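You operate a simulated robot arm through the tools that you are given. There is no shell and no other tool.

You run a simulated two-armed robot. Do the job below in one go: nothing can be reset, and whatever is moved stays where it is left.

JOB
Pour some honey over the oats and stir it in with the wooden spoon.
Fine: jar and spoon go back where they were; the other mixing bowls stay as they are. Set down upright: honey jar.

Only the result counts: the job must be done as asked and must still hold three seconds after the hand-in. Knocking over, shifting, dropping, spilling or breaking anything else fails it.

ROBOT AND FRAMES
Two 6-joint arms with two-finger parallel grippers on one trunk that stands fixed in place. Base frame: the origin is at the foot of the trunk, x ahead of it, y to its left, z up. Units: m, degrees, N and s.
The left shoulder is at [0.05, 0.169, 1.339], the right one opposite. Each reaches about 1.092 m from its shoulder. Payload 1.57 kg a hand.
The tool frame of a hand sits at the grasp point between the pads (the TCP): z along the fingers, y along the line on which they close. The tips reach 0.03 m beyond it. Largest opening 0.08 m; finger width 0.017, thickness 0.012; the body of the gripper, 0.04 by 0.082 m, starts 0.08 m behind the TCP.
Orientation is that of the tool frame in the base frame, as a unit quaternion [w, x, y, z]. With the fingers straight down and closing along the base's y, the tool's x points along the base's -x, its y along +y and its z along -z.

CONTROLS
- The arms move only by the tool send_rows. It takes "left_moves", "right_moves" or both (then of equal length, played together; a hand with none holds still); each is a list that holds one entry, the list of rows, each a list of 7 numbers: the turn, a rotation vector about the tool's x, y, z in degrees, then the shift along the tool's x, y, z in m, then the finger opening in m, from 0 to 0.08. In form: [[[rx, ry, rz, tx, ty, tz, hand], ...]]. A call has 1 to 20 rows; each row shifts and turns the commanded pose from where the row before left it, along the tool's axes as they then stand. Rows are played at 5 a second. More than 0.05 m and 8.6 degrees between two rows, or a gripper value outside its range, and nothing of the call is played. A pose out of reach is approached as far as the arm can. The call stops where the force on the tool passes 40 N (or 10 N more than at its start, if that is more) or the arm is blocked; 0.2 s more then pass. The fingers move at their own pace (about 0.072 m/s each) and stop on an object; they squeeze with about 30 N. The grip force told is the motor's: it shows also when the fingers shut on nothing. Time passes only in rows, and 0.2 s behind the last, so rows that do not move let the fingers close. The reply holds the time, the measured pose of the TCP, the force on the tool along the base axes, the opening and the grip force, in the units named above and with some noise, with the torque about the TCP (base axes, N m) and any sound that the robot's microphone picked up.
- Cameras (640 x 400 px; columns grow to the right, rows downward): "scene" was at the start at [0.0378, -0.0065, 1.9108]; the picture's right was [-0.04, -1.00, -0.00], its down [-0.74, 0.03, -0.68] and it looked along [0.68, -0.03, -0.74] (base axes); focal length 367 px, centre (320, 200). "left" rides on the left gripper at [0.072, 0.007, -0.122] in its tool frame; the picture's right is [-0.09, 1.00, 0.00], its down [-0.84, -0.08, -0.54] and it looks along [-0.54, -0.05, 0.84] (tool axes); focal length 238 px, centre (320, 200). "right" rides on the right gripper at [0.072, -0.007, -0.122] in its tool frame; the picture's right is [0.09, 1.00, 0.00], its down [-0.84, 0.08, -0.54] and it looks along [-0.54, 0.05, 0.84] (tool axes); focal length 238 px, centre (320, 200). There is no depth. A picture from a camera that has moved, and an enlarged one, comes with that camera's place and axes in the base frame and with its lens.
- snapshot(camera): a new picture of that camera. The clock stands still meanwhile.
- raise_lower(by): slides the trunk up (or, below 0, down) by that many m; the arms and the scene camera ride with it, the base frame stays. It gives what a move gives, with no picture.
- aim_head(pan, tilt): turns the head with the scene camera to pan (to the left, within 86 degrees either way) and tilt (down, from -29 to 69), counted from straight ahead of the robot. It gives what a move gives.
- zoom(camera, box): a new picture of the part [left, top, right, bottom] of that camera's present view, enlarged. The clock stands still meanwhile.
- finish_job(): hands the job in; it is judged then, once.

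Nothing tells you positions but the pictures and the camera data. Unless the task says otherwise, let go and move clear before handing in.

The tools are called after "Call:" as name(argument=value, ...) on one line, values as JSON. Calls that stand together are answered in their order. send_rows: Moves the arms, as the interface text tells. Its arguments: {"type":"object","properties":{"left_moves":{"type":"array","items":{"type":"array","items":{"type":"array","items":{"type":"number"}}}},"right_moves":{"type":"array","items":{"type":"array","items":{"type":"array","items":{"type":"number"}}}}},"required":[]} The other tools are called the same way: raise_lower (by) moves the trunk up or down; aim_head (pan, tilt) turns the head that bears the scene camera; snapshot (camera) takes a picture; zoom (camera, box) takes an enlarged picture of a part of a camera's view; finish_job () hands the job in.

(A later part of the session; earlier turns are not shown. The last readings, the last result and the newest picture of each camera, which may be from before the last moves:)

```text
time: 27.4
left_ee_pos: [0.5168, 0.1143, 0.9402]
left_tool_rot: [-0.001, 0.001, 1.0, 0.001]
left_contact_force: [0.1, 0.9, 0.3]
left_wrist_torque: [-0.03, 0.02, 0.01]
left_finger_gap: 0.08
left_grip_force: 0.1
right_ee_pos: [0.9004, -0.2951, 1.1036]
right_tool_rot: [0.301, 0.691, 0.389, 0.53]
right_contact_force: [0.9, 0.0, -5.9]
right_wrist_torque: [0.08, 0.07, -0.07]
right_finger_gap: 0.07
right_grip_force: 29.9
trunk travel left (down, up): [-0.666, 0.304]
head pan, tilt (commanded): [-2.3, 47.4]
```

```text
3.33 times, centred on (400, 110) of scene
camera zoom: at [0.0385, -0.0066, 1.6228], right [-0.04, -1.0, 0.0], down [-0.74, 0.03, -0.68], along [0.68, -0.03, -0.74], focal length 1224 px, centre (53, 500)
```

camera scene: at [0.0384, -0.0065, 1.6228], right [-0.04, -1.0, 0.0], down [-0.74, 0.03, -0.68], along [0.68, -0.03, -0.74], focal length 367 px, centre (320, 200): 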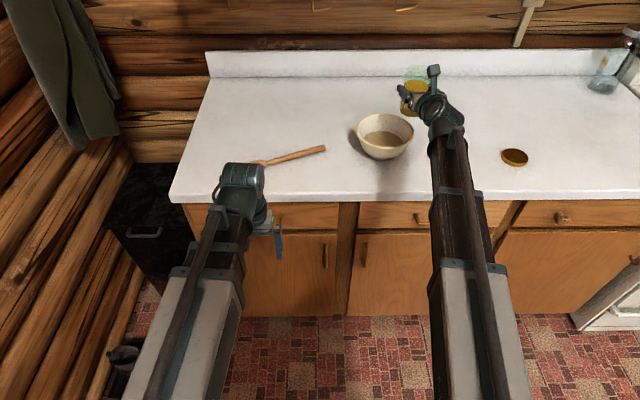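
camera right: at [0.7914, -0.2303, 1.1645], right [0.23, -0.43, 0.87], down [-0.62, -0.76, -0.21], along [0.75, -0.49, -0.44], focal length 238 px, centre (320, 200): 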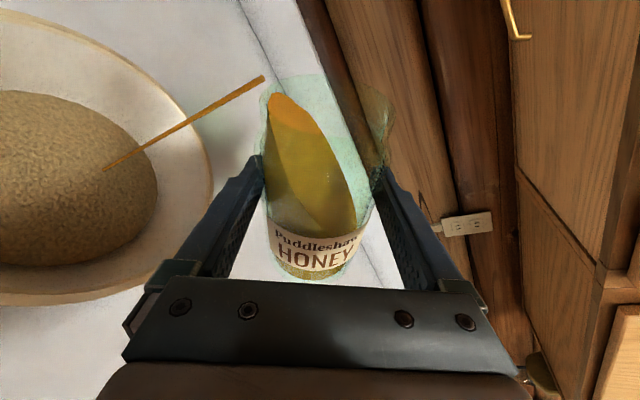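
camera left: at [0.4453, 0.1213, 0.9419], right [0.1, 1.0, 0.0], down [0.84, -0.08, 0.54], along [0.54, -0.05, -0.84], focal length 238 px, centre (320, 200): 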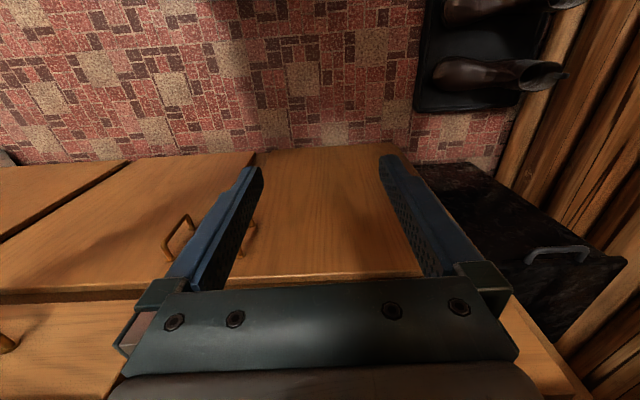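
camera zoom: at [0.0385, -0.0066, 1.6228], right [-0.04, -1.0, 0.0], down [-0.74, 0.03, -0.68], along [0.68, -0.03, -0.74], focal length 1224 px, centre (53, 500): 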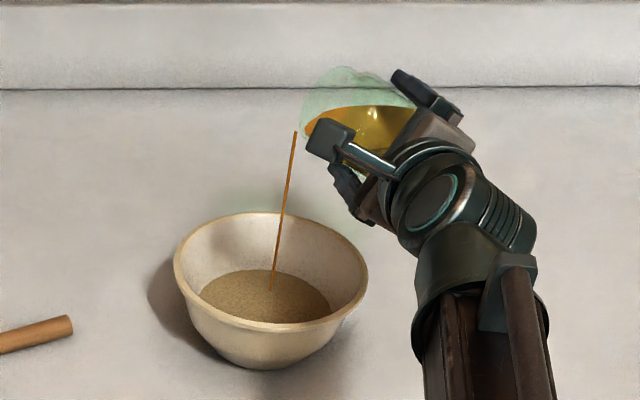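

The stream is steady and lands in the oats. I tilt a bit more to increase the flow and hold.

Call:
send_rows(right_moves=[[[0, 0, -6, 0, 0, 0, 0.05], [0, 0, 0, 0, 0, 0, 0.05], [0, 0, 0, 0, 0, 0, 0.05], [0, 0, 0, 0, 0, 0, 0.05], [0, 0, 0, 0, 0, 0, 0.05], [0, 0, 0, 0, 0, 0, 0.05], [0, 0, 0, 0, 0, 0, 0.05], [0, 0, 0, 0, 0, 0, 0.05]]])

Call:
snapshot(camera="right")

Call:
zoom(camera="scene", box=[330, 50, 470, 170])

```text
time: 29.2
left_ee_pos: [0.5166, 0.113, 0.9401]
left_tool_rot: [0.0, 0.002, 1.0, 0.0]
left_contact_force: [-0.1, -0.6, 0.5]
left_wrist_torque: [-0.02, 0.02, -0.01]
left_finger_gap: 0.08
left_grip_force: 0.2
right_ee_pos: [0.9009, -0.2957, 1.1043]
right_tool_rot: [0.328, 0.669, 0.425, 0.514]
right_contact_force: [0.1, -0.8, -5.0]
right_wrist_torque: [0.1, 0.03, 0.02]
right_finger_gap: 0.0697
right_grip_force: 29.4
trunk travel left (down, up): [-0.666, 0.304]
head pan, tilt (commanded): [-2.3, 47.4]
```

```text
taken
camera right: at [0.7898, -0.2277, 1.1578], right [0.24, -0.34, 0.91], down [-0.6, -0.79, -0.13], along [0.76, -0.51, -0.39], focal length 238 px, centre (320, 200)
```

right: 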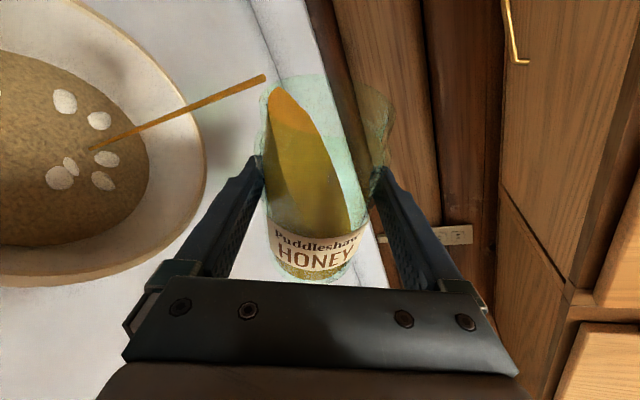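

```text
3.33 times, centred on (400, 110) of scene
camera zoom: at [0.0383, -0.0066, 1.6228], right [-0.04, -1.0, 0.0], down [-0.74, 0.03, -0.68], along [0.68, -0.03, -0.74], focal length 1224 px, centre (53, 500)
```

zoom: 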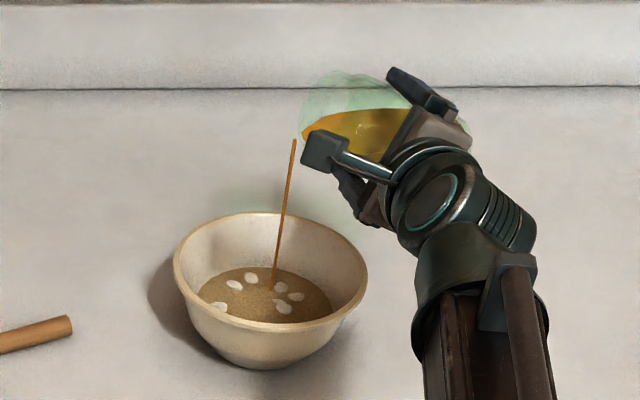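

Pale flakes now show on the honeyed oats, so a good amount has gone in. After a short hold I tilt the jar back upright while it is still over the bowl.

Call:
send_rows(right_moves=[[[0, 0, 0, 0, 0, 0, 0.05], [0, 0, 0, 0, 0, 0, 0.05], [0, 0, 0, 0, 0, 0, 0.05], [0, 0, 0, 0, 0, 0, 0.05], [0, 0, 8, 0, 0, 0, 0.05], [0, 0, 8, 0, 0, 0, 0.05], [0, 0, 8, 0, 0, 0, 0.05], [0, 0, 8, 0, 0, 0, 0.05], [0, 0, 0, 0, 0, 0, 0.05]]])

Call:
snapshot(camera="right")

Call:
zoom(camera="scene", box=[330, 50, 470, 170])

```text
time: 31.2
left_ee_pos: [0.5174, 0.1137, 0.9407]
left_tool_rot: [0.0, 0.002, 1.0, 0.0]
left_contact_force: [0.4, -0.5, 0.1]
left_wrist_torque: [0.0, 0.01, 0.03]
left_finger_gap: 0.0801
left_grip_force: 0.1
right_ee_pos: [0.9013, -0.2975, 1.1047]
right_tool_rot: [0.174, 0.76, 0.223, 0.585]
right_contact_force: [0.8, 0.0, -5.4]
right_wrist_torque: [0.1, 0.04, -0.02]
right_finger_gap: 0.07
right_grip_force: 29.8
trunk travel left (down, up): [-0.666, 0.304]
head pan, tilt (commanded): [-2.3, 47.4]
```

```text
taken
camera right: at [0.798, -0.2509, 1.1892], right [0.16, -0.79, 0.6], down [-0.69, -0.52, -0.5], along [0.7, -0.34, -0.63], focal length 238 px, centre (320, 200)
```

right: 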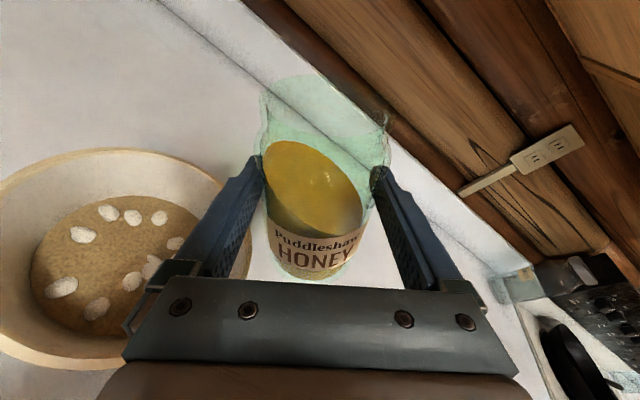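

```text
3.33 times, centred on (400, 110) of scene
camera zoom: at [0.0383, -0.0066, 1.6228], right [-0.04, -1.0, 0.0], down [-0.74, 0.03, -0.68], along [0.68, -0.03, -0.74], focal length 1224 px, centre (53, 500)
```

zoom: 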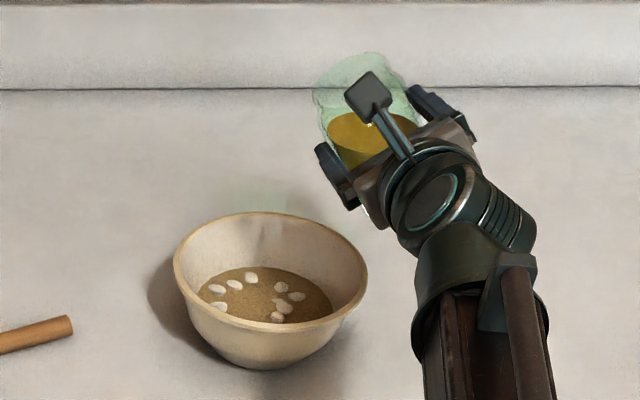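

The flow has stopped. I bring the jar fully upright over the bowl, pause for drips, then carry it back along the same path.

Call:
send_rows(right_moves=[[[0, 0, 8, 0, 0, 0, 0.05], [0, 0, 8, 0, 0, 0, 0.05], [0, 0, 8, 0, 0, 0, 0.05], [0, 0, 8, 0, 0, 0, 0.05], [0, 0, 1, 0, 0, 0, 0.05], [0, 0, 0, 0, 0, 0, 0.05], [0, 0, 0, 0, 0, 0, 0.05], [0, 0, 0, 0, 0, 0, 0.05], [0, 0, 0, 0, 0, 0, 0.05], [0, 0, 0, -0.0013, 0.017, -0.0048, 0.05], [0, 0, 0, -0.0013, 0.017, -0.0048, 0.05], [0, 0, 0, -0.0013, 0.017, -0.0048, 0.05], [0, 0, 0, -0.0013, 0.017, -0.0048, 0.05], [0, 0, 0, -0.0013, 0.017, -0.0048, 0.05], [0, 0, 0, -0.0013, 0.017, -0.0048, 0.05], [0, 0, 0, -0.0013, 0.017, -0.0048, 0.05], [0, 0, 0, -0.0013, 0.017, -0.0048, 0.05], [0, 0, 0, -0.0012, 0.016, -0.0047, 0.05], [0, 0, 0, 0, 0, 0, 0.05]]])

Call:
snapshot(camera="right")

Call:
snapshot(camera="scene")

```text
time: 35.2
left_ee_pos: [0.5175, 0.1127, 0.9401]
left_tool_rot: [0.0, 0.001, 1.0, -0.001]
left_contact_force: [-0.4, -0.1, 0.3]
left_wrist_torque: [-0.02, 0.0, -0.03]
left_finger_gap: 0.0801
left_grip_force: 0.0
right_ee_pos: [0.8559, -0.4476, 1.1025]
right_tool_rot: [0.0, 0.792, -0.001, 0.61]
right_contact_force: [0.8, 1.3, -4.9]
right_wrist_torque: [0.04, 0.04, -0.02]
right_finger_gap: 0.0699
right_grip_force: 29.5
trunk travel left (down, up): [-0.666, 0.304]
head pan, tilt (commanded): [-2.3, 47.4]
```

```text
taken
camera right: at [0.7562, -0.441, 1.2037], right [0.02, -1.0, 0.09], down [-0.74, -0.08, -0.67], along [0.67, -0.05, -0.74], focal length 238 px, centre (320, 200)
```

right: 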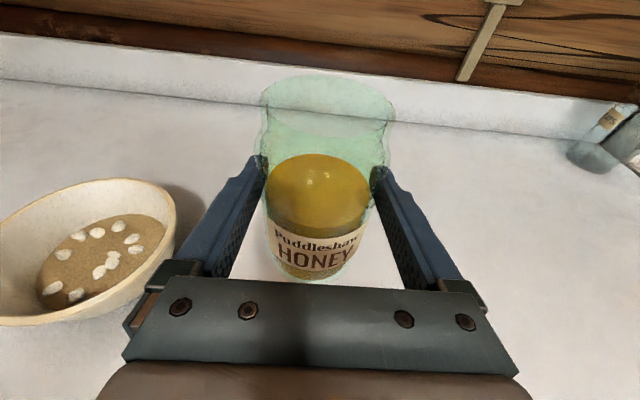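

```text
taken
camera scene: at [0.0383, -0.0067, 1.6228], right [-0.04, -1.0, 0.0], down [-0.74, 0.03, -0.68], along [0.68, -0.03, -0.74], focal length 367 px, centre (320, 200)
```

scene: 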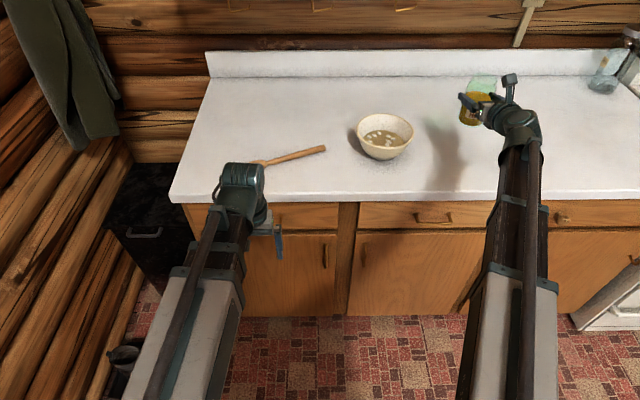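

The jar is back above its spot, upright, and the counter looks clean. I lower it to the counter.

Call:
raise_lower(by=-0.114)

Call:
raise_lower(by=-0.005)

Call:
snapshot(camera="right")

```text
time: 36.6
left_ee_pos: [0.5177, 0.1145, 0.8265]
left_tool_rot: [0.0, 0.001, 1.0, 0.0]
left_contact_force: [-0.3, 1.0, -0.5]
left_wrist_torque: [-0.04, 0.0, -0.01]
left_finger_gap: 0.0799
left_grip_force: 0.0
right_ee_pos: [0.8558, -0.4474, 0.9895]
right_tool_rot: [0.001, 0.793, -0.001, 0.61]
right_contact_force: [-0.3, -0.4, -5.2]
right_wrist_torque: [0.01, 0.04, -0.04]
right_finger_gap: 0.0698
right_grip_force: 30.4
trunk travel left (down, up): [-0.552, 0.418]
head pan, tilt (commanded): [-2.3, 47.4]
```

```text
time: 37.2
left_ee_pos: [0.5179, 0.1139, 0.8218]
left_tool_rot: [-0.001, 0.0, 1.0, 0.001]
left_contact_force: [0.4, -0.2, 0.4]
left_wrist_torque: [0.01, 0.02, -0.01]
left_finger_gap: 0.08
left_grip_force: 0.0
right_ee_pos: [0.8554, -0.4482, 0.9838]
right_tool_rot: [0.0, 0.793, -0.001, 0.61]
right_contact_force: [-1.0, -1.1, -4.2]
right_wrist_torque: [0.02, 0.08, 0.04]
right_finger_gap: 0.0701
right_grip_force: 30.1
trunk travel left (down, up): [-0.547, 0.423]
head pan, tilt (commanded): [-2.3, 47.4]
```

```text
taken
camera right: at [0.7561, -0.4407, 1.0847], right [0.02, -1.0, 0.09], down [-0.74, -0.08, -0.67], along [0.67, -0.05, -0.74], focal length 238 px, centre (320, 200)
```

right: 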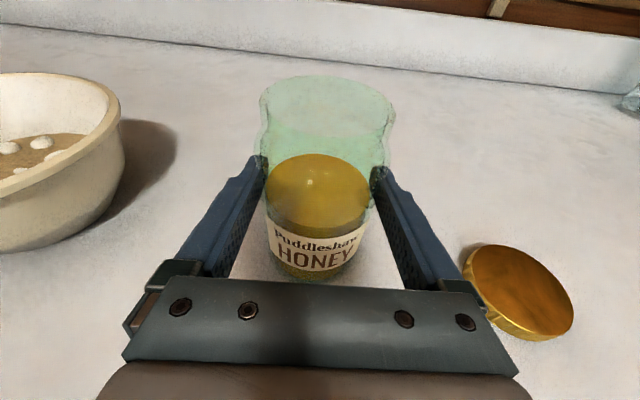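

About 1 mm of height is left. I lower that last bit, then open the fingers.

Call:
raise_lower(by=-0.0012)

Call:
send_rows(right_moves=[[[0, 0, 0, 0, 0, 0, 0.08], [0, 0, 0, 0, 0, 0, 0.08], [0, 0, 0, 0, 0, 0, 0.08], [0, 0, 0, 0, 0, 0, 0.08]]])

Call:
snapshot(camera="right")

```text
time: 37.7
left_ee_pos: [0.5173, 0.1126, 0.8217]
left_tool_rot: [-0.001, 0.001, 1.0, -0.001]
left_contact_force: [0.1, 0.1, 0.0]
left_wrist_torque: [0.01, 0.04, -0.02]
left_finger_gap: 0.0801
left_grip_force: 0.0
right_ee_pos: [0.8545, -0.4474, 0.9851]
right_tool_rot: [0.001, 0.792, -0.001, 0.61]
right_contact_force: [1.1, -2.6, 7.5]
right_wrist_torque: [-0.19, 0.28, 0.05]
right_finger_gap: 0.0697
right_grip_force: 30.6
trunk travel left (down, up): [-0.546, 0.424]
head pan, tilt (commanded): [-2.3, 47.4]
```

```text
time: 38.7
left_ee_pos: [0.5172, 0.1139, 0.821]
left_tool_rot: [0.001, 0.001, 1.0, 0.0]
left_contact_force: [-0.4, 0.6, 0.7]
left_wrist_torque: [0.03, -0.02, -0.01]
left_finger_gap: 0.0798
left_grip_force: 0.0
right_ee_pos: [0.8544, -0.4486, 0.9841]
right_tool_rot: [0.0, 0.793, -0.001, 0.609]
right_contact_force: [0.2, 0.1, -0.1]
right_wrist_torque: [-0.02, 0.0, -0.01]
right_finger_gap: 0.0799
right_grip_force: 0.1
trunk travel left (down, up): [-0.546, 0.424]
head pan, tilt (commanded): [-2.3, 47.4]
```

```text
taken
camera right: at [0.7558, -0.4404, 1.0839], right [0.02, -1.0, 0.09], down [-0.74, -0.08, -0.67], along [0.67, -0.05, -0.74], focal length 238 px, centre (320, 200)
```

right: 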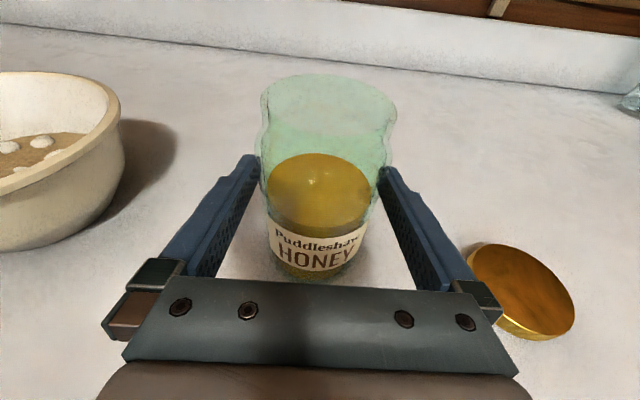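

The jar stands free, back on its spot. I withdraw the right hand straight back.

Call:
send_rows(right_moves=[[[0, 0, 0, -0.0026, 0, -0.0097, 0.08], [0, 0, 0, -0.0052, 0, -0.0193, 0.08], [0, 0, 0, -0.0066, 0, -0.0246, 0.08], [0, 0, 0, -0.0066, 0, -0.0246, 0.08], [0, 0, 0, -0.0066, 0, -0.0246, 0.08], [0, 0, 0, -0.0066, 0, -0.0246, 0.08], [0, 0, 0, -0.0066, 0, -0.0246, 0.08], [0, 0, 0, -0.0066, 0, -0.0246, 0.08], [0, 0, 0, -0.0066, 0, -0.0246, 0.08], [0, 0, 0, -0.0066, 0, -0.0246, 0.08], [0, 0, 0, -0.0066, 0.01, -0.0246, 0.08]]])

Call:
snapshot(camera="right")

Call:
snapshot(camera="scene")

```text
time: 41.1
left_ee_pos: [0.5166, 0.1142, 0.8205]
left_tool_rot: [0.0, 0.002, 1.0, 0.0]
left_contact_force: [-0.5, 0.3, -0.5]
left_wrist_torque: [-0.01, 0.0, -0.01]
left_finger_gap: 0.0802
left_grip_force: 0.0
right_ee_pos: [0.5962, -0.4585, 0.9842]
right_tool_rot: [0.001, 0.793, -0.002, 0.609]
right_contact_force: [0.1, 0.1, 0.1]
right_wrist_torque: [0.05, -0.01, 0.04]
right_finger_gap: 0.0801
right_grip_force: 0.1
trunk travel left (down, up): [-0.546, 0.424]
head pan, tilt (commanded): [-2.3, 47.4]
```

```text
taken
camera right: at [0.4969, -0.4504, 1.0839], right [0.02, -1.0, 0.09], down [-0.74, -0.07, -0.67], along [0.67, -0.05, -0.74], focal length 238 px, centre (320, 200)
```

right: 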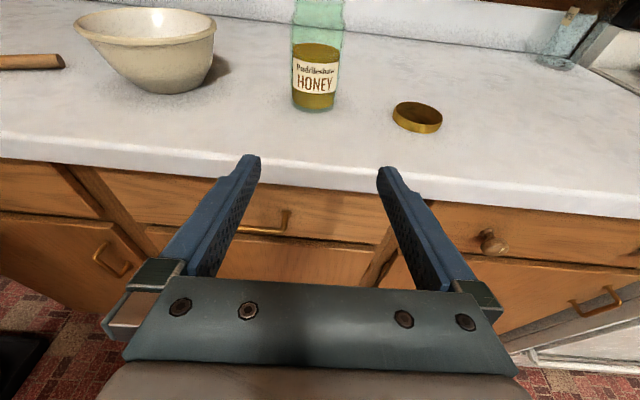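

```text
taken
camera scene: at [0.0376, -0.0062, 1.5026], right [-0.04, -1.0, 0.0], down [-0.74, 0.03, -0.68], along [0.68, -0.03, -0.74], focal length 367 px, centre (320, 200)
```

scene: 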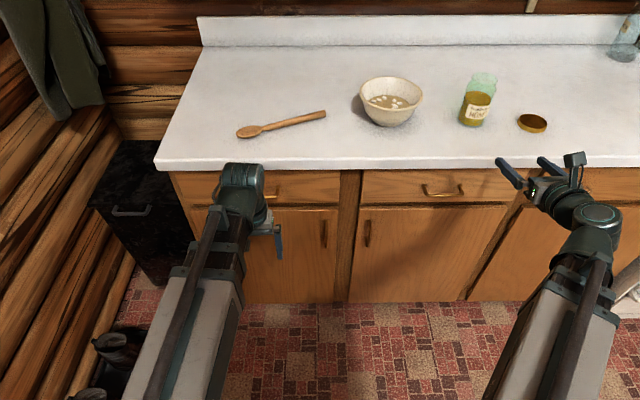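

The right hand is clear and the jar and lid stand where they were. Next comes the spoon: I raise the trunk so the left hand clears the counter, then roll the left hand so its fingers close across the spoon handle.

Call:
raise_lower(by=0.25)

Call:
send_rows(left_moves=[[[0, 0, -8.5, 0, 0, 0, 0.08], [0, 0, -8.5, 0, 0, 0, 0.08], [0, 0, -8.5, 0, 0, 0, 0.08], [0, 0, -8.5, 0, 0, 0, 0.08], [0, 0, -8.5, 0, 0, 0, 0.08], [0, 0, -8.5, 0, 0, 0, 0.08], [0, 0, -8.5, 0, 0, 0, 0.08], [0, 0, -8.5, 0, 0, 0, 0.08], [0, 0, -8.5, 0, 0, 0, 0.08], [0, 0, -8.5, 0, 0, 0, 0.08], [0, 0, -8.5, 0, 0, 0, 0.08], [0, 0, -8.5, 0, 0, 0, 0.08], [0, 0, -8.5, 0, 0, 0, 0.08]]])

Call:
snapshot(camera="scene")

Call:
zoom(camera="scene", box=[230, 110, 430, 210])

```text
time: 43.7
left_ee_pos: [0.5157, 0.113, 1.0702]
left_tool_rot: [0.0, 0.001, 1.0, 0.0]
left_contact_force: [0.0, -0.4, 0.3]
left_wrist_torque: [-0.01, 0.0, 0.01]
left_finger_gap: 0.08
left_grip_force: 0.1
right_ee_pos: [0.5969, -0.458, 1.2333]
right_tool_rot: [0.0, 0.793, -0.001, 0.609]
right_contact_force: [-0.2, -0.1, 0.9]
right_wrist_torque: [0.0, -0.01, 0.05]
right_finger_gap: 0.0801
right_grip_force: 0.0
trunk travel left (down, up): [-0.796, 0.174]
head pan, tilt (commanded): [-2.3, 47.4]
```

```text
time: 46.5
left_ee_pos: [0.518, 0.1129, 1.0696]
left_tool_rot: [0.0, 0.822, -0.57, 0.0]
left_contact_force: [-0.4, 0.0, -0.1]
left_wrist_torque: [0.03, 0.02, 0.01]
left_finger_gap: 0.0798
left_grip_force: 0.0
right_ee_pos: [0.5956, -0.4587, 1.2335]
right_tool_rot: [0.0, 0.793, -0.001, 0.61]
right_contact_force: [-0.3, -0.4, -0.1]
right_wrist_torque: [0.03, 0.0, 0.03]
right_finger_gap: 0.0801
right_grip_force: 0.0
trunk travel left (down, up): [-0.796, 0.174]
head pan, tilt (commanded): [-2.3, 47.4]
```

```text
taken
camera scene: at [0.0377, -0.0065, 1.7526], right [-0.04, -1.0, 0.0], down [-0.74, 0.03, -0.68], along [0.68, -0.03, -0.74], focal length 367 px, centre (320, 200)
```

scene: 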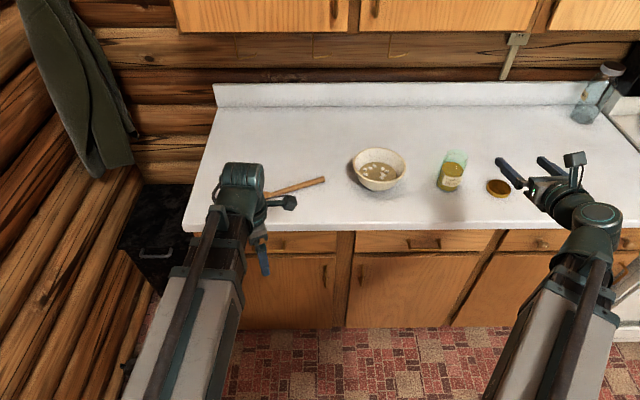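

```text
3.20 times, centred on (330, 160) of scene
camera zoom: at [0.0377, -0.0065, 1.7526], right [-0.04, -1.0, 0.0], down [-0.74, 0.03, -0.68], along [0.68, -0.03, -0.74], focal length 1174 px, centre (288, 328)
```

zoom: 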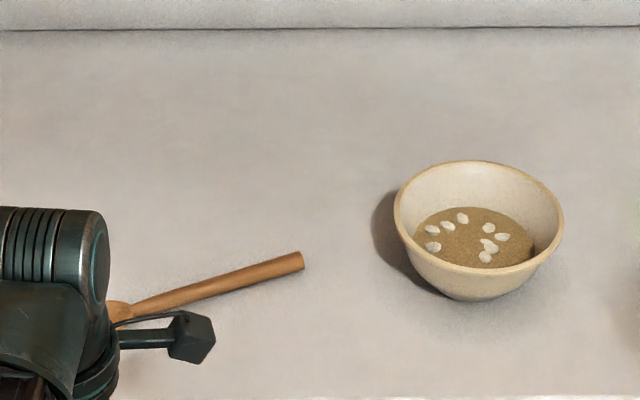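

The left hand's fingers now close across the spoon's axis. I move it over the spoon handle, high above the counter, and look.

Call:
send_rows(left_moves=[[[0, 0, 0, 0.0221, -0.029, 0, 0.08], [0, 0, 0, 0.0221, -0.029, 0, 0.08], [0, 0, 0, 0.0221, -0.029, 0, 0.08], [0, 0, 0, 0.0221, -0.029, 0, 0.08], [0, 0, 0, 0.0221, -0.029, 0, 0.08], [0, 0, 0, 0.0221, -0.029, 0, 0.08], [0, 0, 0, 0.0221, -0.029, 0, 0.08], [0, 0, 0, 0.0221, -0.029, 0, 0.08], [0, 0, 0, 0.0221, -0.029, 0, 0.08], [0, 0, 0, 0.0221, -0.029, 0, 0.08], [0, 0, 0, 0, 0, 0, 0.08]]])

Call:
snapshot(camera="left")

Call:
snapshot(camera="scene")

```text
time: 48.9
left_ee_pos: [0.8664, 0.008, 1.0709]
left_tool_rot: [0.0, 0.821, -0.571, 0.0]
left_contact_force: [0.2, 0.5, 0.8]
left_wrist_torque: [-0.05, 0.02, 0.01]
left_finger_gap: 0.08
left_grip_force: 0.0
right_ee_pos: [0.5955, -0.458, 1.2339]
right_tool_rot: [0.001, 0.793, -0.001, 0.609]
right_contact_force: [0.5, 0.5, -0.2]
right_wrist_torque: [-0.03, 0.02, 0.0]
right_finger_gap: 0.0797
right_grip_force: 0.0
trunk travel left (down, up): [-0.796, 0.174]
head pan, tilt (commanded): [-2.3, 47.4]
```

```text
taken
camera left: at [0.8833, -0.0607, 1.1916], right [-0.97, -0.26, 0.0], down [-0.22, 0.81, 0.54], along [-0.14, 0.52, -0.84], focal length 238 px, centre (320, 200)
```

left: 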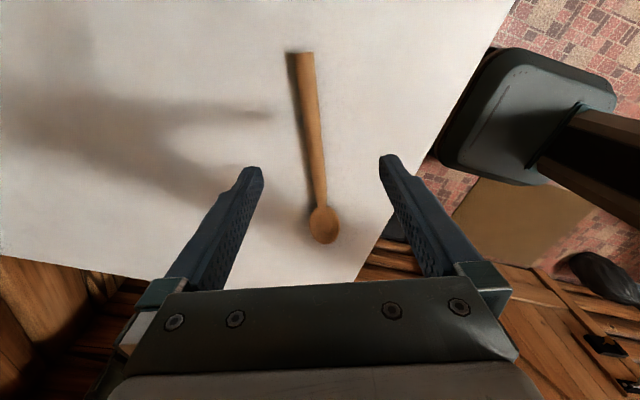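

```text
taken
camera scene: at [0.0373, -0.0063, 1.7526], right [-0.04, -1.0, 0.0], down [-0.74, 0.03, -0.68], along [0.68, -0.03, -0.74], focal length 367 px, centre (320, 200)
```

scene: 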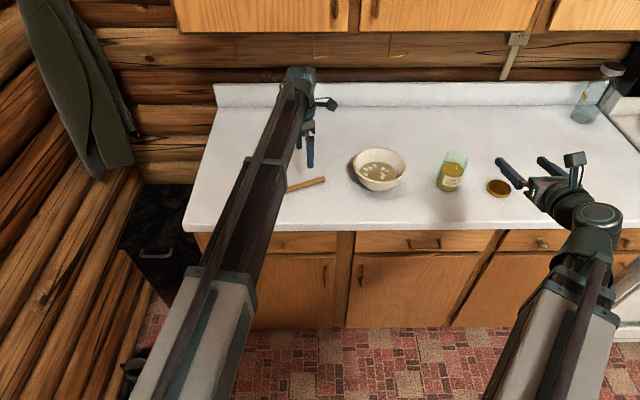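

The spoon lies between the fingers but slightly to one side. I'll zoom with the left camera to measure the offset precisely.

Call:
zoom(camera="left", box=[260, 40, 380, 115])

Call:
zoom(camera="left", box=[260, 150, 400, 250])

Call:
zoom(camera="scene", box=[270, 110, 350, 200])

```text
5.33 times, centred on (320, 78) of left
camera zoom: at [0.8833, -0.0607, 1.1916], right [-0.97, -0.26, 0.0], down [-0.22, 0.81, 0.54], along [-0.14, 0.52, -0.84], focal length 1271 px, centre (320, 853)
```

zoom: 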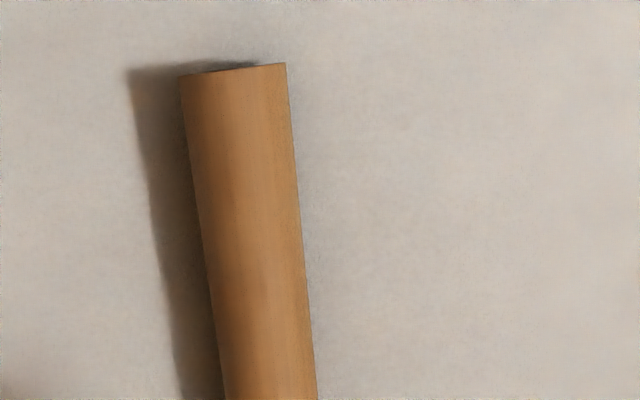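

```text
4.00 times, centred on (330, 200) of left
camera zoom: at [0.8833, -0.0607, 1.1916], right [-0.97, -0.26, 0.0], down [-0.22, 0.81, 0.54], along [-0.14, 0.52, -0.84], focal length 953 px, centre (280, 200)
```

zoom: 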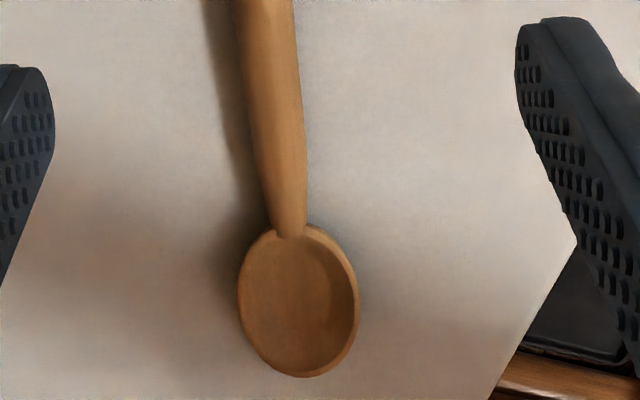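

```text
4.44 times, centred on (310, 155) of scene
camera zoom: at [0.0373, -0.0063, 1.7526], right [-0.04, -1.0, 0.0], down [-0.74, 0.03, -0.68], along [0.68, -0.03, -0.74], focal length 1631 px, centre (364, 400)
```

zoom: 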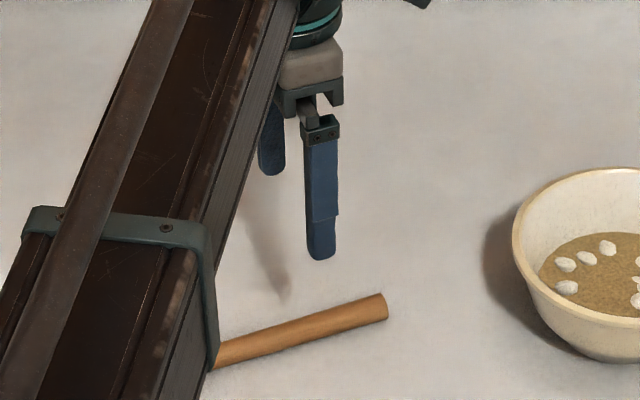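

The handle is about 8 mm off the finger centre line. I correct that, then lower in steps while watching the force.

Call:
send_rows(left_moves=[[[0, 0, -0.6, 0, -0.0083, 0, 0.08], [0, 0, 0, 0, 0, 0, 0.08]]])

Call:
raise_lower(by=-0.08)

Call:
snapshot(camera="left")

Call:
snapshot(camera="scene")

```text
time: 49.5
left_ee_pos: [0.8737, 0.0114, 1.0703]
left_tool_rot: [0.0, 0.824, -0.566, 0.0]
left_contact_force: [-0.1, -0.4, 0.2]
left_wrist_torque: [-0.03, 0.0, -0.01]
left_finger_gap: 0.08
left_grip_force: 0.1
right_ee_pos: [0.5949, -0.458, 1.2342]
right_tool_rot: [0.002, 0.794, -0.002, 0.608]
right_contact_force: [-0.5, 0.1, -0.5]
right_wrist_torque: [0.03, -0.01, 0.0]
right_finger_gap: 0.0799
right_grip_force: 0.0
trunk travel left (down, up): [-0.796, 0.174]
head pan, tilt (commanded): [-2.3, 47.4]
```

```text
time: 50.6
left_ee_pos: [0.873, 0.0105, 0.9906]
left_tool_rot: [0.0, 0.824, -0.567, -0.001]
left_contact_force: [0.4, 0.9, -0.7]
left_wrist_torque: [0.05, 0.01, 0.01]
left_finger_gap: 0.0801
left_grip_force: 0.1
right_ee_pos: [0.5961, -0.4573, 1.153]
right_tool_rot: [0.001, 0.793, -0.002, 0.609]
right_contact_force: [0.3, -0.5, -0.2]
right_wrist_torque: [0.0, -0.02, 0.03]
right_finger_gap: 0.0798
right_grip_force: 0.1
trunk travel left (down, up): [-0.716, 0.254]
head pan, tilt (commanded): [-2.3, 47.4]
```

```text
taken
camera left: at [0.8926, -0.0579, 1.1115], right [-0.96, -0.27, 0.0], down [-0.23, 0.81, 0.54], along [-0.15, 0.52, -0.84], focal length 238 px, centre (320, 200)
```

left: 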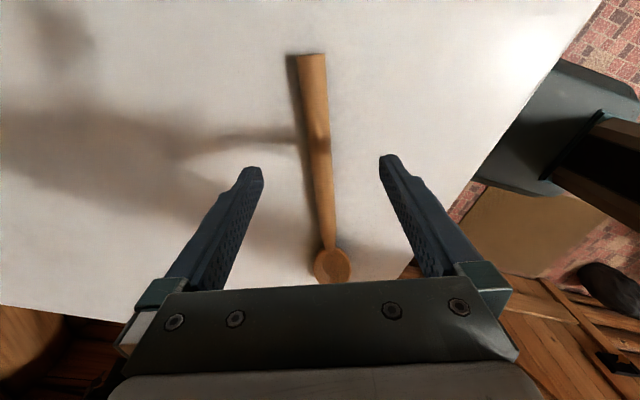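

```text
taken
camera scene: at [0.0375, -0.0063, 1.6726], right [-0.04, -1.0, 0.0], down [-0.74, 0.03, -0.68], along [0.68, -0.03, -0.74], focal length 367 px, centre (320, 200)
```

scene: 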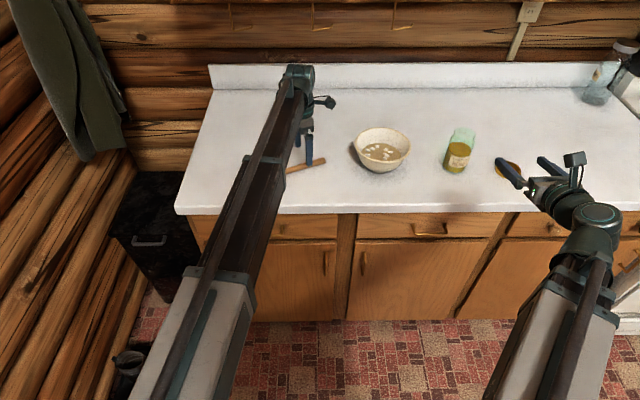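

The handle is now centred between the fingers. I lower further, carefully.

Call:
raise_lower(by=-0.036)

Call:
zoom(camera="left", box=[200, 40, 440, 300])

Call:
zoom(camera="scene", box=[260, 90, 360, 180])

```text
time: 51.5
left_ee_pos: [0.8732, 0.0129, 0.954]
left_tool_rot: [0.0, 0.824, -0.566, 0.0]
left_contact_force: [-0.2, 0.0, 0.4]
left_wrist_torque: [-0.04, -0.03, -0.01]
left_finger_gap: 0.08
left_grip_force: 0.1
right_ee_pos: [0.5967, -0.458, 1.1192]
right_tool_rot: [0.0, 0.793, -0.001, 0.609]
right_contact_force: [1.0, 0.6, -0.5]
right_wrist_torque: [-0.02, 0.01, -0.02]
right_finger_gap: 0.0799
right_grip_force: 0.1
trunk travel left (down, up): [-0.68, 0.29]
head pan, tilt (commanded): [-2.3, 47.4]
```

```text
1.54 times, centred on (320, 170) of left
camera zoom: at [0.8926, -0.0574, 1.0754], right [-0.96, -0.27, 0.0], down [-0.23, 0.81, 0.54], along [-0.15, 0.52, -0.84], focal length 367 px, centre (320, 246)
```

zoom: 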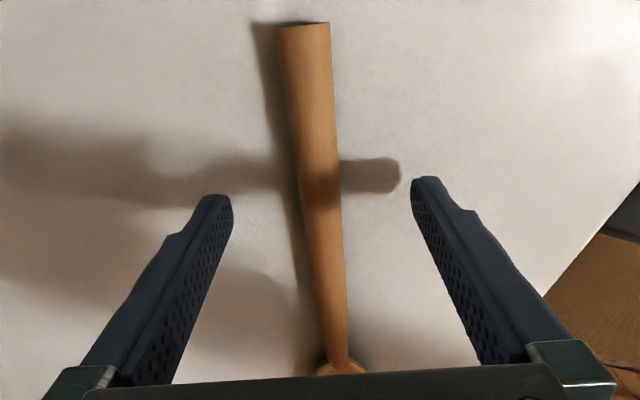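

```text
4.44 times, centred on (310, 135) of scene
camera zoom: at [0.0376, -0.0063, 1.6366], right [-0.04, -1.0, 0.0], down [-0.74, 0.03, -0.68], along [0.68, -0.03, -0.74], focal length 1631 px, centre (364, 489)
```

zoom: 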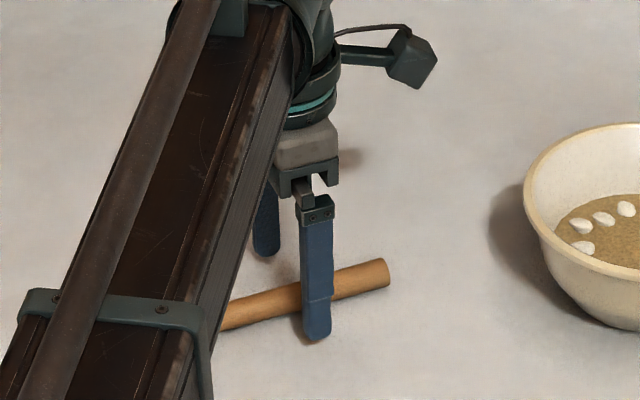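

The fingers straddle the handle with the tips still a little above the counter. I lower in a few small steps.

Call:
raise_lower(by=-0.006)

Call:
zoom(camera="scene", box=[280, 110, 340, 170])

Call:
raise_lower(by=-0.003)

Call:
zoom(camera="scene", box=[280, 110, 340, 170])

```text
time: 52.0
left_ee_pos: [0.8735, 0.0116, 0.9492]
left_tool_rot: [0.0, 0.824, -0.566, 0.0]
left_contact_force: [0.6, 0.8, -0.1]
left_wrist_torque: [0.03, 0.02, -0.01]
left_finger_gap: 0.0803
left_grip_force: 0.1
right_ee_pos: [0.5963, -0.4571, 1.1119]
right_tool_rot: [0.001, 0.793, -0.001, 0.609]
right_contact_force: [0.0, 0.4, 0.1]
right_wrist_torque: [-0.03, -0.01, -0.01]
right_finger_gap: 0.0799
right_grip_force: 0.0
trunk travel left (down, up): [-0.674, 0.296]
head pan, tilt (commanded): [-2.3, 47.4]
```

```text
6.67 times, centred on (310, 140) of scene
camera zoom: at [0.0375, -0.0063, 1.6306], right [-0.04, -1.0, 0.0], down [-0.74, 0.03, -0.68], along [0.68, -0.03, -0.74], focal length 2447 px, centre (387, 600)
```

zoom: 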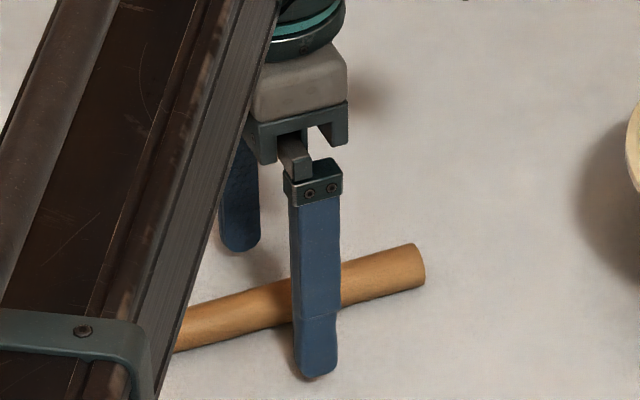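

```text
time: 52.5
left_ee_pos: [0.8723, 0.0117, 0.9452]
left_tool_rot: [0.0, 0.824, -0.567, 0.0]
left_contact_force: [-0.9, -0.2, -0.6]
left_wrist_torque: [0.02, 0.01, 0.0]
left_finger_gap: 0.0801
left_grip_force: 0.1
right_ee_pos: [0.5963, -0.4582, 1.1096]
right_tool_rot: [0.001, 0.793, -0.001, 0.609]
right_contact_force: [0.3, 0.0, -0.3]
right_wrist_torque: [0.0, -0.01, -0.01]
right_finger_gap: 0.0799
right_grip_force: 0.1
trunk travel left (down, up): [-0.671, 0.299]
head pan, tilt (commanded): [-2.3, 47.4]
```

```text
6.67 times, centred on (310, 140) of scene
camera zoom: at [0.0376, -0.0064, 1.6276], right [-0.04, -1.0, 0.0], down [-0.74, 0.03, -0.68], along [0.68, -0.03, -0.74], focal length 2447 px, centre (387, 600)
```

zoom: 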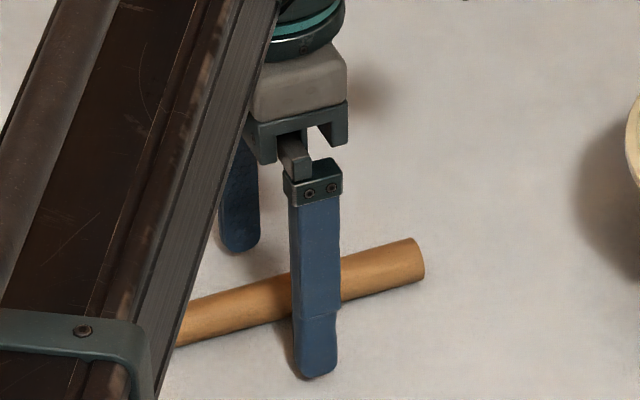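

There is no contact yet, so I take another small step down.

Call:
raise_lower(by=-0.003)

Call:
zoom(camera="scene", box=[280, 110, 340, 170])

```text
time: 53.0
left_ee_pos: [0.8735, 0.0108, 0.9422]
left_tool_rot: [0.0, 0.824, -0.566, 0.0]
left_contact_force: [-0.6, 0.2, -0.1]
left_wrist_torque: [0.0, 0.01, 0.01]
left_finger_gap: 0.0799
left_grip_force: 0.1
right_ee_pos: [0.5961, -0.457, 1.1052]
right_tool_rot: [0.0, 0.793, -0.001, 0.609]
right_contact_force: [0.0, 0.7, -0.4]
right_wrist_torque: [0.0, -0.03, -0.01]
right_finger_gap: 0.0798
right_grip_force: 0.1
trunk travel left (down, up): [-0.668, 0.302]
head pan, tilt (commanded): [-2.3, 47.4]
```

```text
6.67 times, centred on (310, 140) of scene
camera zoom: at [0.0376, -0.0064, 1.6246], right [-0.04, -1.0, 0.0], down [-0.74, 0.03, -0.68], along [0.68, -0.03, -0.74], focal length 2447 px, centre (387, 600)
```

zoom: 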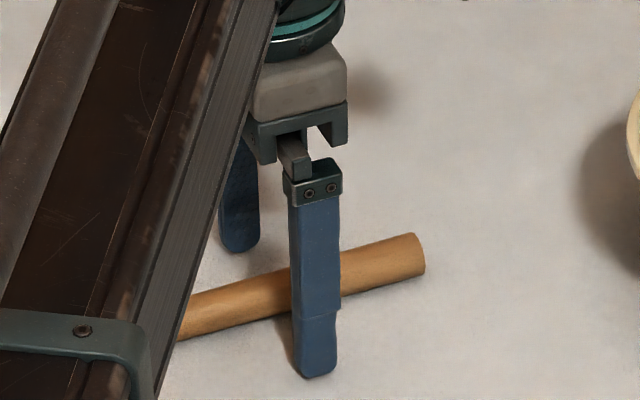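

Call:
raise_lower(by=-0.003)

Call:
zoom(camera="scene", box=[280, 110, 340, 170])

Call:
snapshot(camera="left")

```text
time: 53.6
left_ee_pos: [0.8736, 0.0104, 0.9395]
left_tool_rot: [-0.001, 0.824, -0.567, -0.001]
left_contact_force: [3.0, -2.2, 11.8]
left_wrist_torque: [-0.11, 0.29, -0.08]
left_finger_gap: 0.0794
left_grip_force: 0.1
right_ee_pos: [0.5965, -0.456, 1.1035]
right_tool_rot: [0.001, 0.793, -0.001, 0.609]
right_contact_force: [-0.4, 0.2, -0.8]
right_wrist_torque: [0.0, 0.03, -0.03]
right_finger_gap: 0.0799
right_grip_force: 0.1
trunk travel left (down, up): [-0.665, 0.305]
head pan, tilt (commanded): [-2.3, 47.4]
```

```text
6.67 times, centred on (310, 140) of scene
camera zoom: at [0.0369, -0.0064, 1.6218], right [-0.04, -1.0, 0.0], down [-0.73, 0.03, -0.68], along [0.68, -0.03, -0.74], focal length 2447 px, centre (387, 600)
```

zoom: 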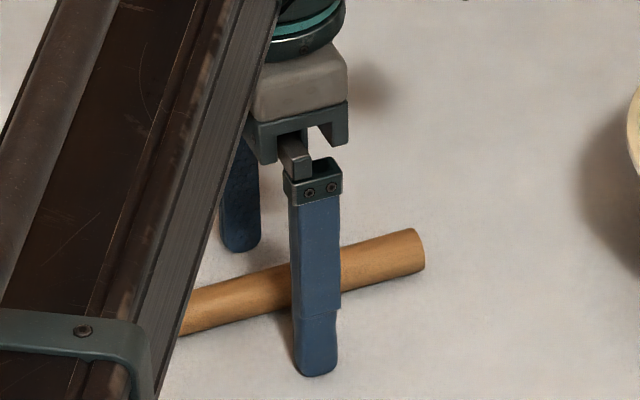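

```text
taken
camera left: at [0.8923, -0.0578, 1.0611], right [-0.96, -0.27, 0.0], down [-0.23, 0.81, 0.54], along [-0.15, 0.52, -0.84], focal length 238 px, centre (320, 200)
```

left: 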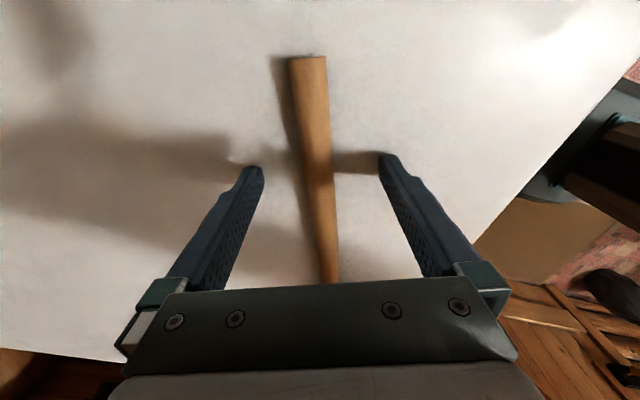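

The fingertips touched the counter, which I take to be at about z=0.9098. I back off 2.5 mm and close on the handle.

Call:
raise_lower(by=0.0025)

Call:
send_rows(left_moves=[[[0, 0, 0, 0, 0, 0, 0.05], [0, 0, 0, 0, 0, 0, 0.035], [0, 0, 0, 0, 0, 0, 0.025], [0, 0, 0, 0, 0, 0, 0.018], [0, 0, 0, 0, 0, 0, 0.0], [0, 0, 0, 0, 0, 0, 0.0], [0, 0, 0, 0, 0, 0, 0.0], [0, 0, 0, 0, 0, 0, 0.0]]])

Call:
snapshot(camera="left")

Call:
zoom(camera="scene", box=[260, 90, 360, 180])

```text
time: 54.1
left_ee_pos: [0.8739, 0.011, 0.9428]
left_tool_rot: [0.001, 0.824, -0.567, 0.0]
left_contact_force: [0.1, -0.4, -0.8]
left_wrist_torque: [0.04, -0.02, 0.0]
left_finger_gap: 0.0799
left_grip_force: 0.1
right_ee_pos: [0.5967, -0.4577, 1.1037]
right_tool_rot: [0.001, 0.793, -0.001, 0.609]
right_contact_force: [0.8, 0.0, 0.0]
right_wrist_torque: [0.0, 0.01, 0.03]
right_finger_gap: 0.0801
right_grip_force: 0.1
trunk travel left (down, up): [-0.667, 0.303]
head pan, tilt (commanded): [-2.3, 47.4]
```

```text
time: 55.9
left_ee_pos: [0.874, 0.0108, 0.9413]
left_tool_rot: [-0.001, 0.824, -0.567, 0.0]
left_contact_force: [0.4, 0.0, 0.4]
left_wrist_torque: [-0.03, -0.01, 0.04]
left_finger_gap: 0.0187
left_grip_force: 29.9
right_ee_pos: [0.5962, -0.4576, 1.1041]
right_tool_rot: [0.0, 0.794, -0.001, 0.608]
right_contact_force: [-0.9, -0.6, -0.2]
right_wrist_torque: [-0.01, -0.01, -0.01]
right_finger_gap: 0.0799
right_grip_force: 0.1
trunk travel left (down, up): [-0.667, 0.303]
head pan, tilt (commanded): [-2.3, 47.4]
```

```text
taken
camera left: at [0.8928, -0.0576, 1.0627], right [-0.96, -0.27, 0.0], down [-0.23, 0.81, 0.54], along [-0.15, 0.52, -0.84], focal length 238 px, centre (320, 200)
```

left: 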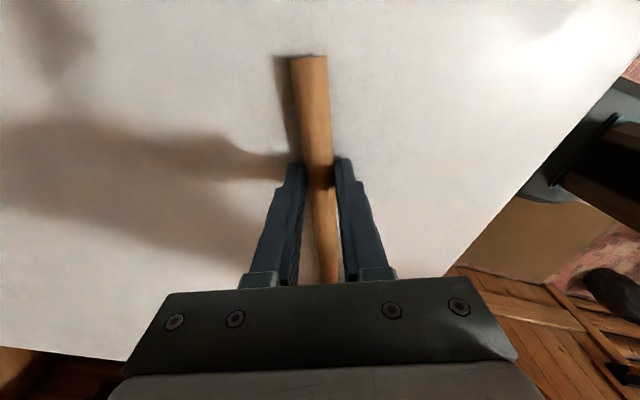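

```text
4.44 times, centred on (310, 135) of scene
camera zoom: at [0.0378, -0.0064, 1.6241], right [-0.04, -1.0, 0.0], down [-0.74, 0.03, -0.68], along [0.68, -0.03, -0.74], focal length 1631 px, centre (364, 489)
```

zoom: 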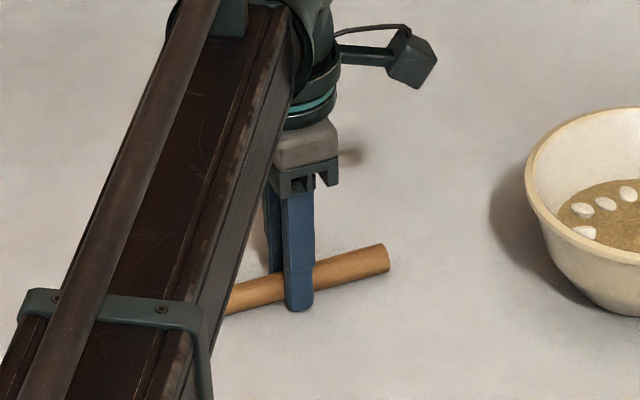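

The spoon is gripped with a 18.7 mm gap and 30 N. I lift it a little to check the hold.

Call:
raise_lower(by=0.04)

Call:
snapshot(camera="left")

Call:
snapshot(camera="scene")

```text
time: 56.7
left_ee_pos: [0.8749, 0.0114, 0.9822]
left_tool_rot: [0.0, 0.824, -0.566, 0.0]
left_contact_force: [0.6, -0.2, -1.3]
left_wrist_torque: [-0.09, -0.04, 0.04]
left_finger_gap: 0.0186
left_grip_force: 30.3
right_ee_pos: [0.5963, -0.4581, 1.1443]
right_tool_rot: [0.0, 0.793, -0.001, 0.609]
right_contact_force: [-0.2, -0.3, -0.1]
right_wrist_torque: [0.01, 0.02, -0.04]
right_finger_gap: 0.0801
right_grip_force: 0.1
trunk travel left (down, up): [-0.707, 0.263]
head pan, tilt (commanded): [-2.3, 47.4]
```

```text
taken
camera left: at [0.893, -0.0576, 1.1026], right [-0.96, -0.27, 0.0], down [-0.23, 0.81, 0.54], along [-0.15, 0.52, -0.84], focal length 238 px, centre (320, 200)
```

left: 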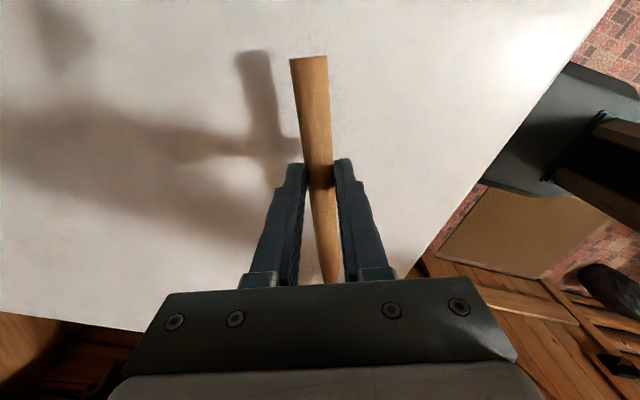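

```text
taken
camera scene: at [0.038, -0.0065, 1.6641], right [-0.04, -1.0, 0.0], down [-0.74, 0.03, -0.68], along [0.68, -0.03, -0.74], focal length 367 px, centre (320, 200)
```

scene: 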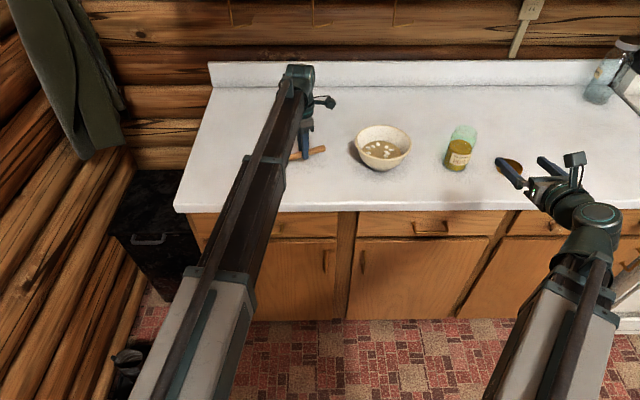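

The spoon is held without slipping. I raise it further, then pitch the hand by 75° so the spoon stands with its bowl end down.

Call:
raise_lower(by=0.1)

Call:
send_rows(left_moves=[[[0, 7.5, 0, 0, 0, 0, 0.0], [0, 7.5, 0, 0, 0, 0, 0.0], [0, 7.5, 0, 0, 0, 0, 0.0], [0, 7.5, 0, 0, 0, 0, 0.0], [0, 7.5, 0, 0, 0, 0, 0.0], [0, 7.5, 0, 0, 0, 0, 0.0], [0, 7.5, 0, 0, 0, 0, 0.0], [0, 7.5, 0, 0, 0, 0, 0.0], [0, 7.5, 0, 0, 0, 0, 0.0], [0, 7.5, 0, 0, 0, 0, 0.0], [0, 0, 0, 0.0391, 0, -0.0105, 0.0], [0, 0, 0, 0.0391, 0, -0.0105, 0.0], [0, 0, 0, 0.0391, 0, -0.0105, 0.0], [0, 0, 0, 0.0391, 0, -0.0105, 0.0]]])

Call:
snapshot(camera="left")

Call:
snapshot(camera="scene")

```text
time: 58.0
left_ee_pos: [0.8741, 0.0103, 1.0816]
left_tool_rot: [0.0, 0.824, -0.567, 0.0]
left_contact_force: [-0.4, -0.6, -0.6]
left_wrist_torque: [0.04, 0.04, 0.02]
left_finger_gap: 0.0187
left_grip_force: 30.0
right_ee_pos: [0.5971, -0.4573, 1.2447]
right_tool_rot: [0.001, 0.793, -0.002, 0.609]
right_contact_force: [-0.9, 1.1, 0.3]
right_wrist_torque: [0.01, -0.02, -0.01]
right_finger_gap: 0.08
right_grip_force: 0.1
trunk travel left (down, up): [-0.807, 0.163]
head pan, tilt (commanded): [-2.3, 47.4]
```

```text
time: 61.0
left_ee_pos: [0.873, 0.01, 1.2461]
left_tool_rot: [0.345, 0.653, -0.449, 0.503]
left_contact_force: [0.1, -0.8, -0.4]
left_wrist_torque: [-0.01, 0.01, 0.03]
left_finger_gap: 0.0183
left_grip_force: 30.3
left hand out of reach, approached as far as the arm can: row 2, 3, 4, 5, 6, 7, 8, 9, 10, 11, 12, 13, 14
right_ee_pos: [0.597, -0.4577, 1.2447]
right_tool_rot: [0.001, 0.794, -0.002, 0.608]
right_contact_force: [-0.2, 0.8, 0.6]
right_wrist_torque: [-0.03, 0.0, 0.04]
right_finger_gap: 0.08
right_grip_force: 0.1
trunk travel left (down, up): [-0.807, 0.163]
head pan, tilt (commanded): [-2.3, 47.4]
```

```text
taken
camera left: at [0.8316, 0.1019, 1.3452], right [-0.94, -0.33, -0.09], down [-0.19, 0.72, -0.67], along [0.29, -0.61, -0.74], focal length 238 px, centre (320, 200)
```

left: 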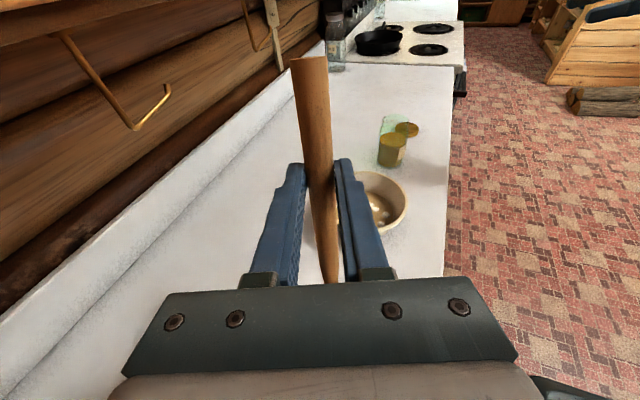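

```text
taken
camera scene: at [0.0378, -0.0064, 1.7641], right [-0.04, -1.0, 0.0], down [-0.74, 0.03, -0.68], along [0.68, -0.03, -0.74], focal length 367 px, centre (320, 200)
```

scene: 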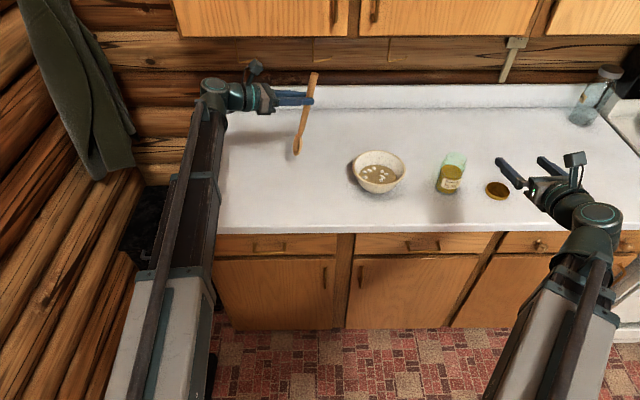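

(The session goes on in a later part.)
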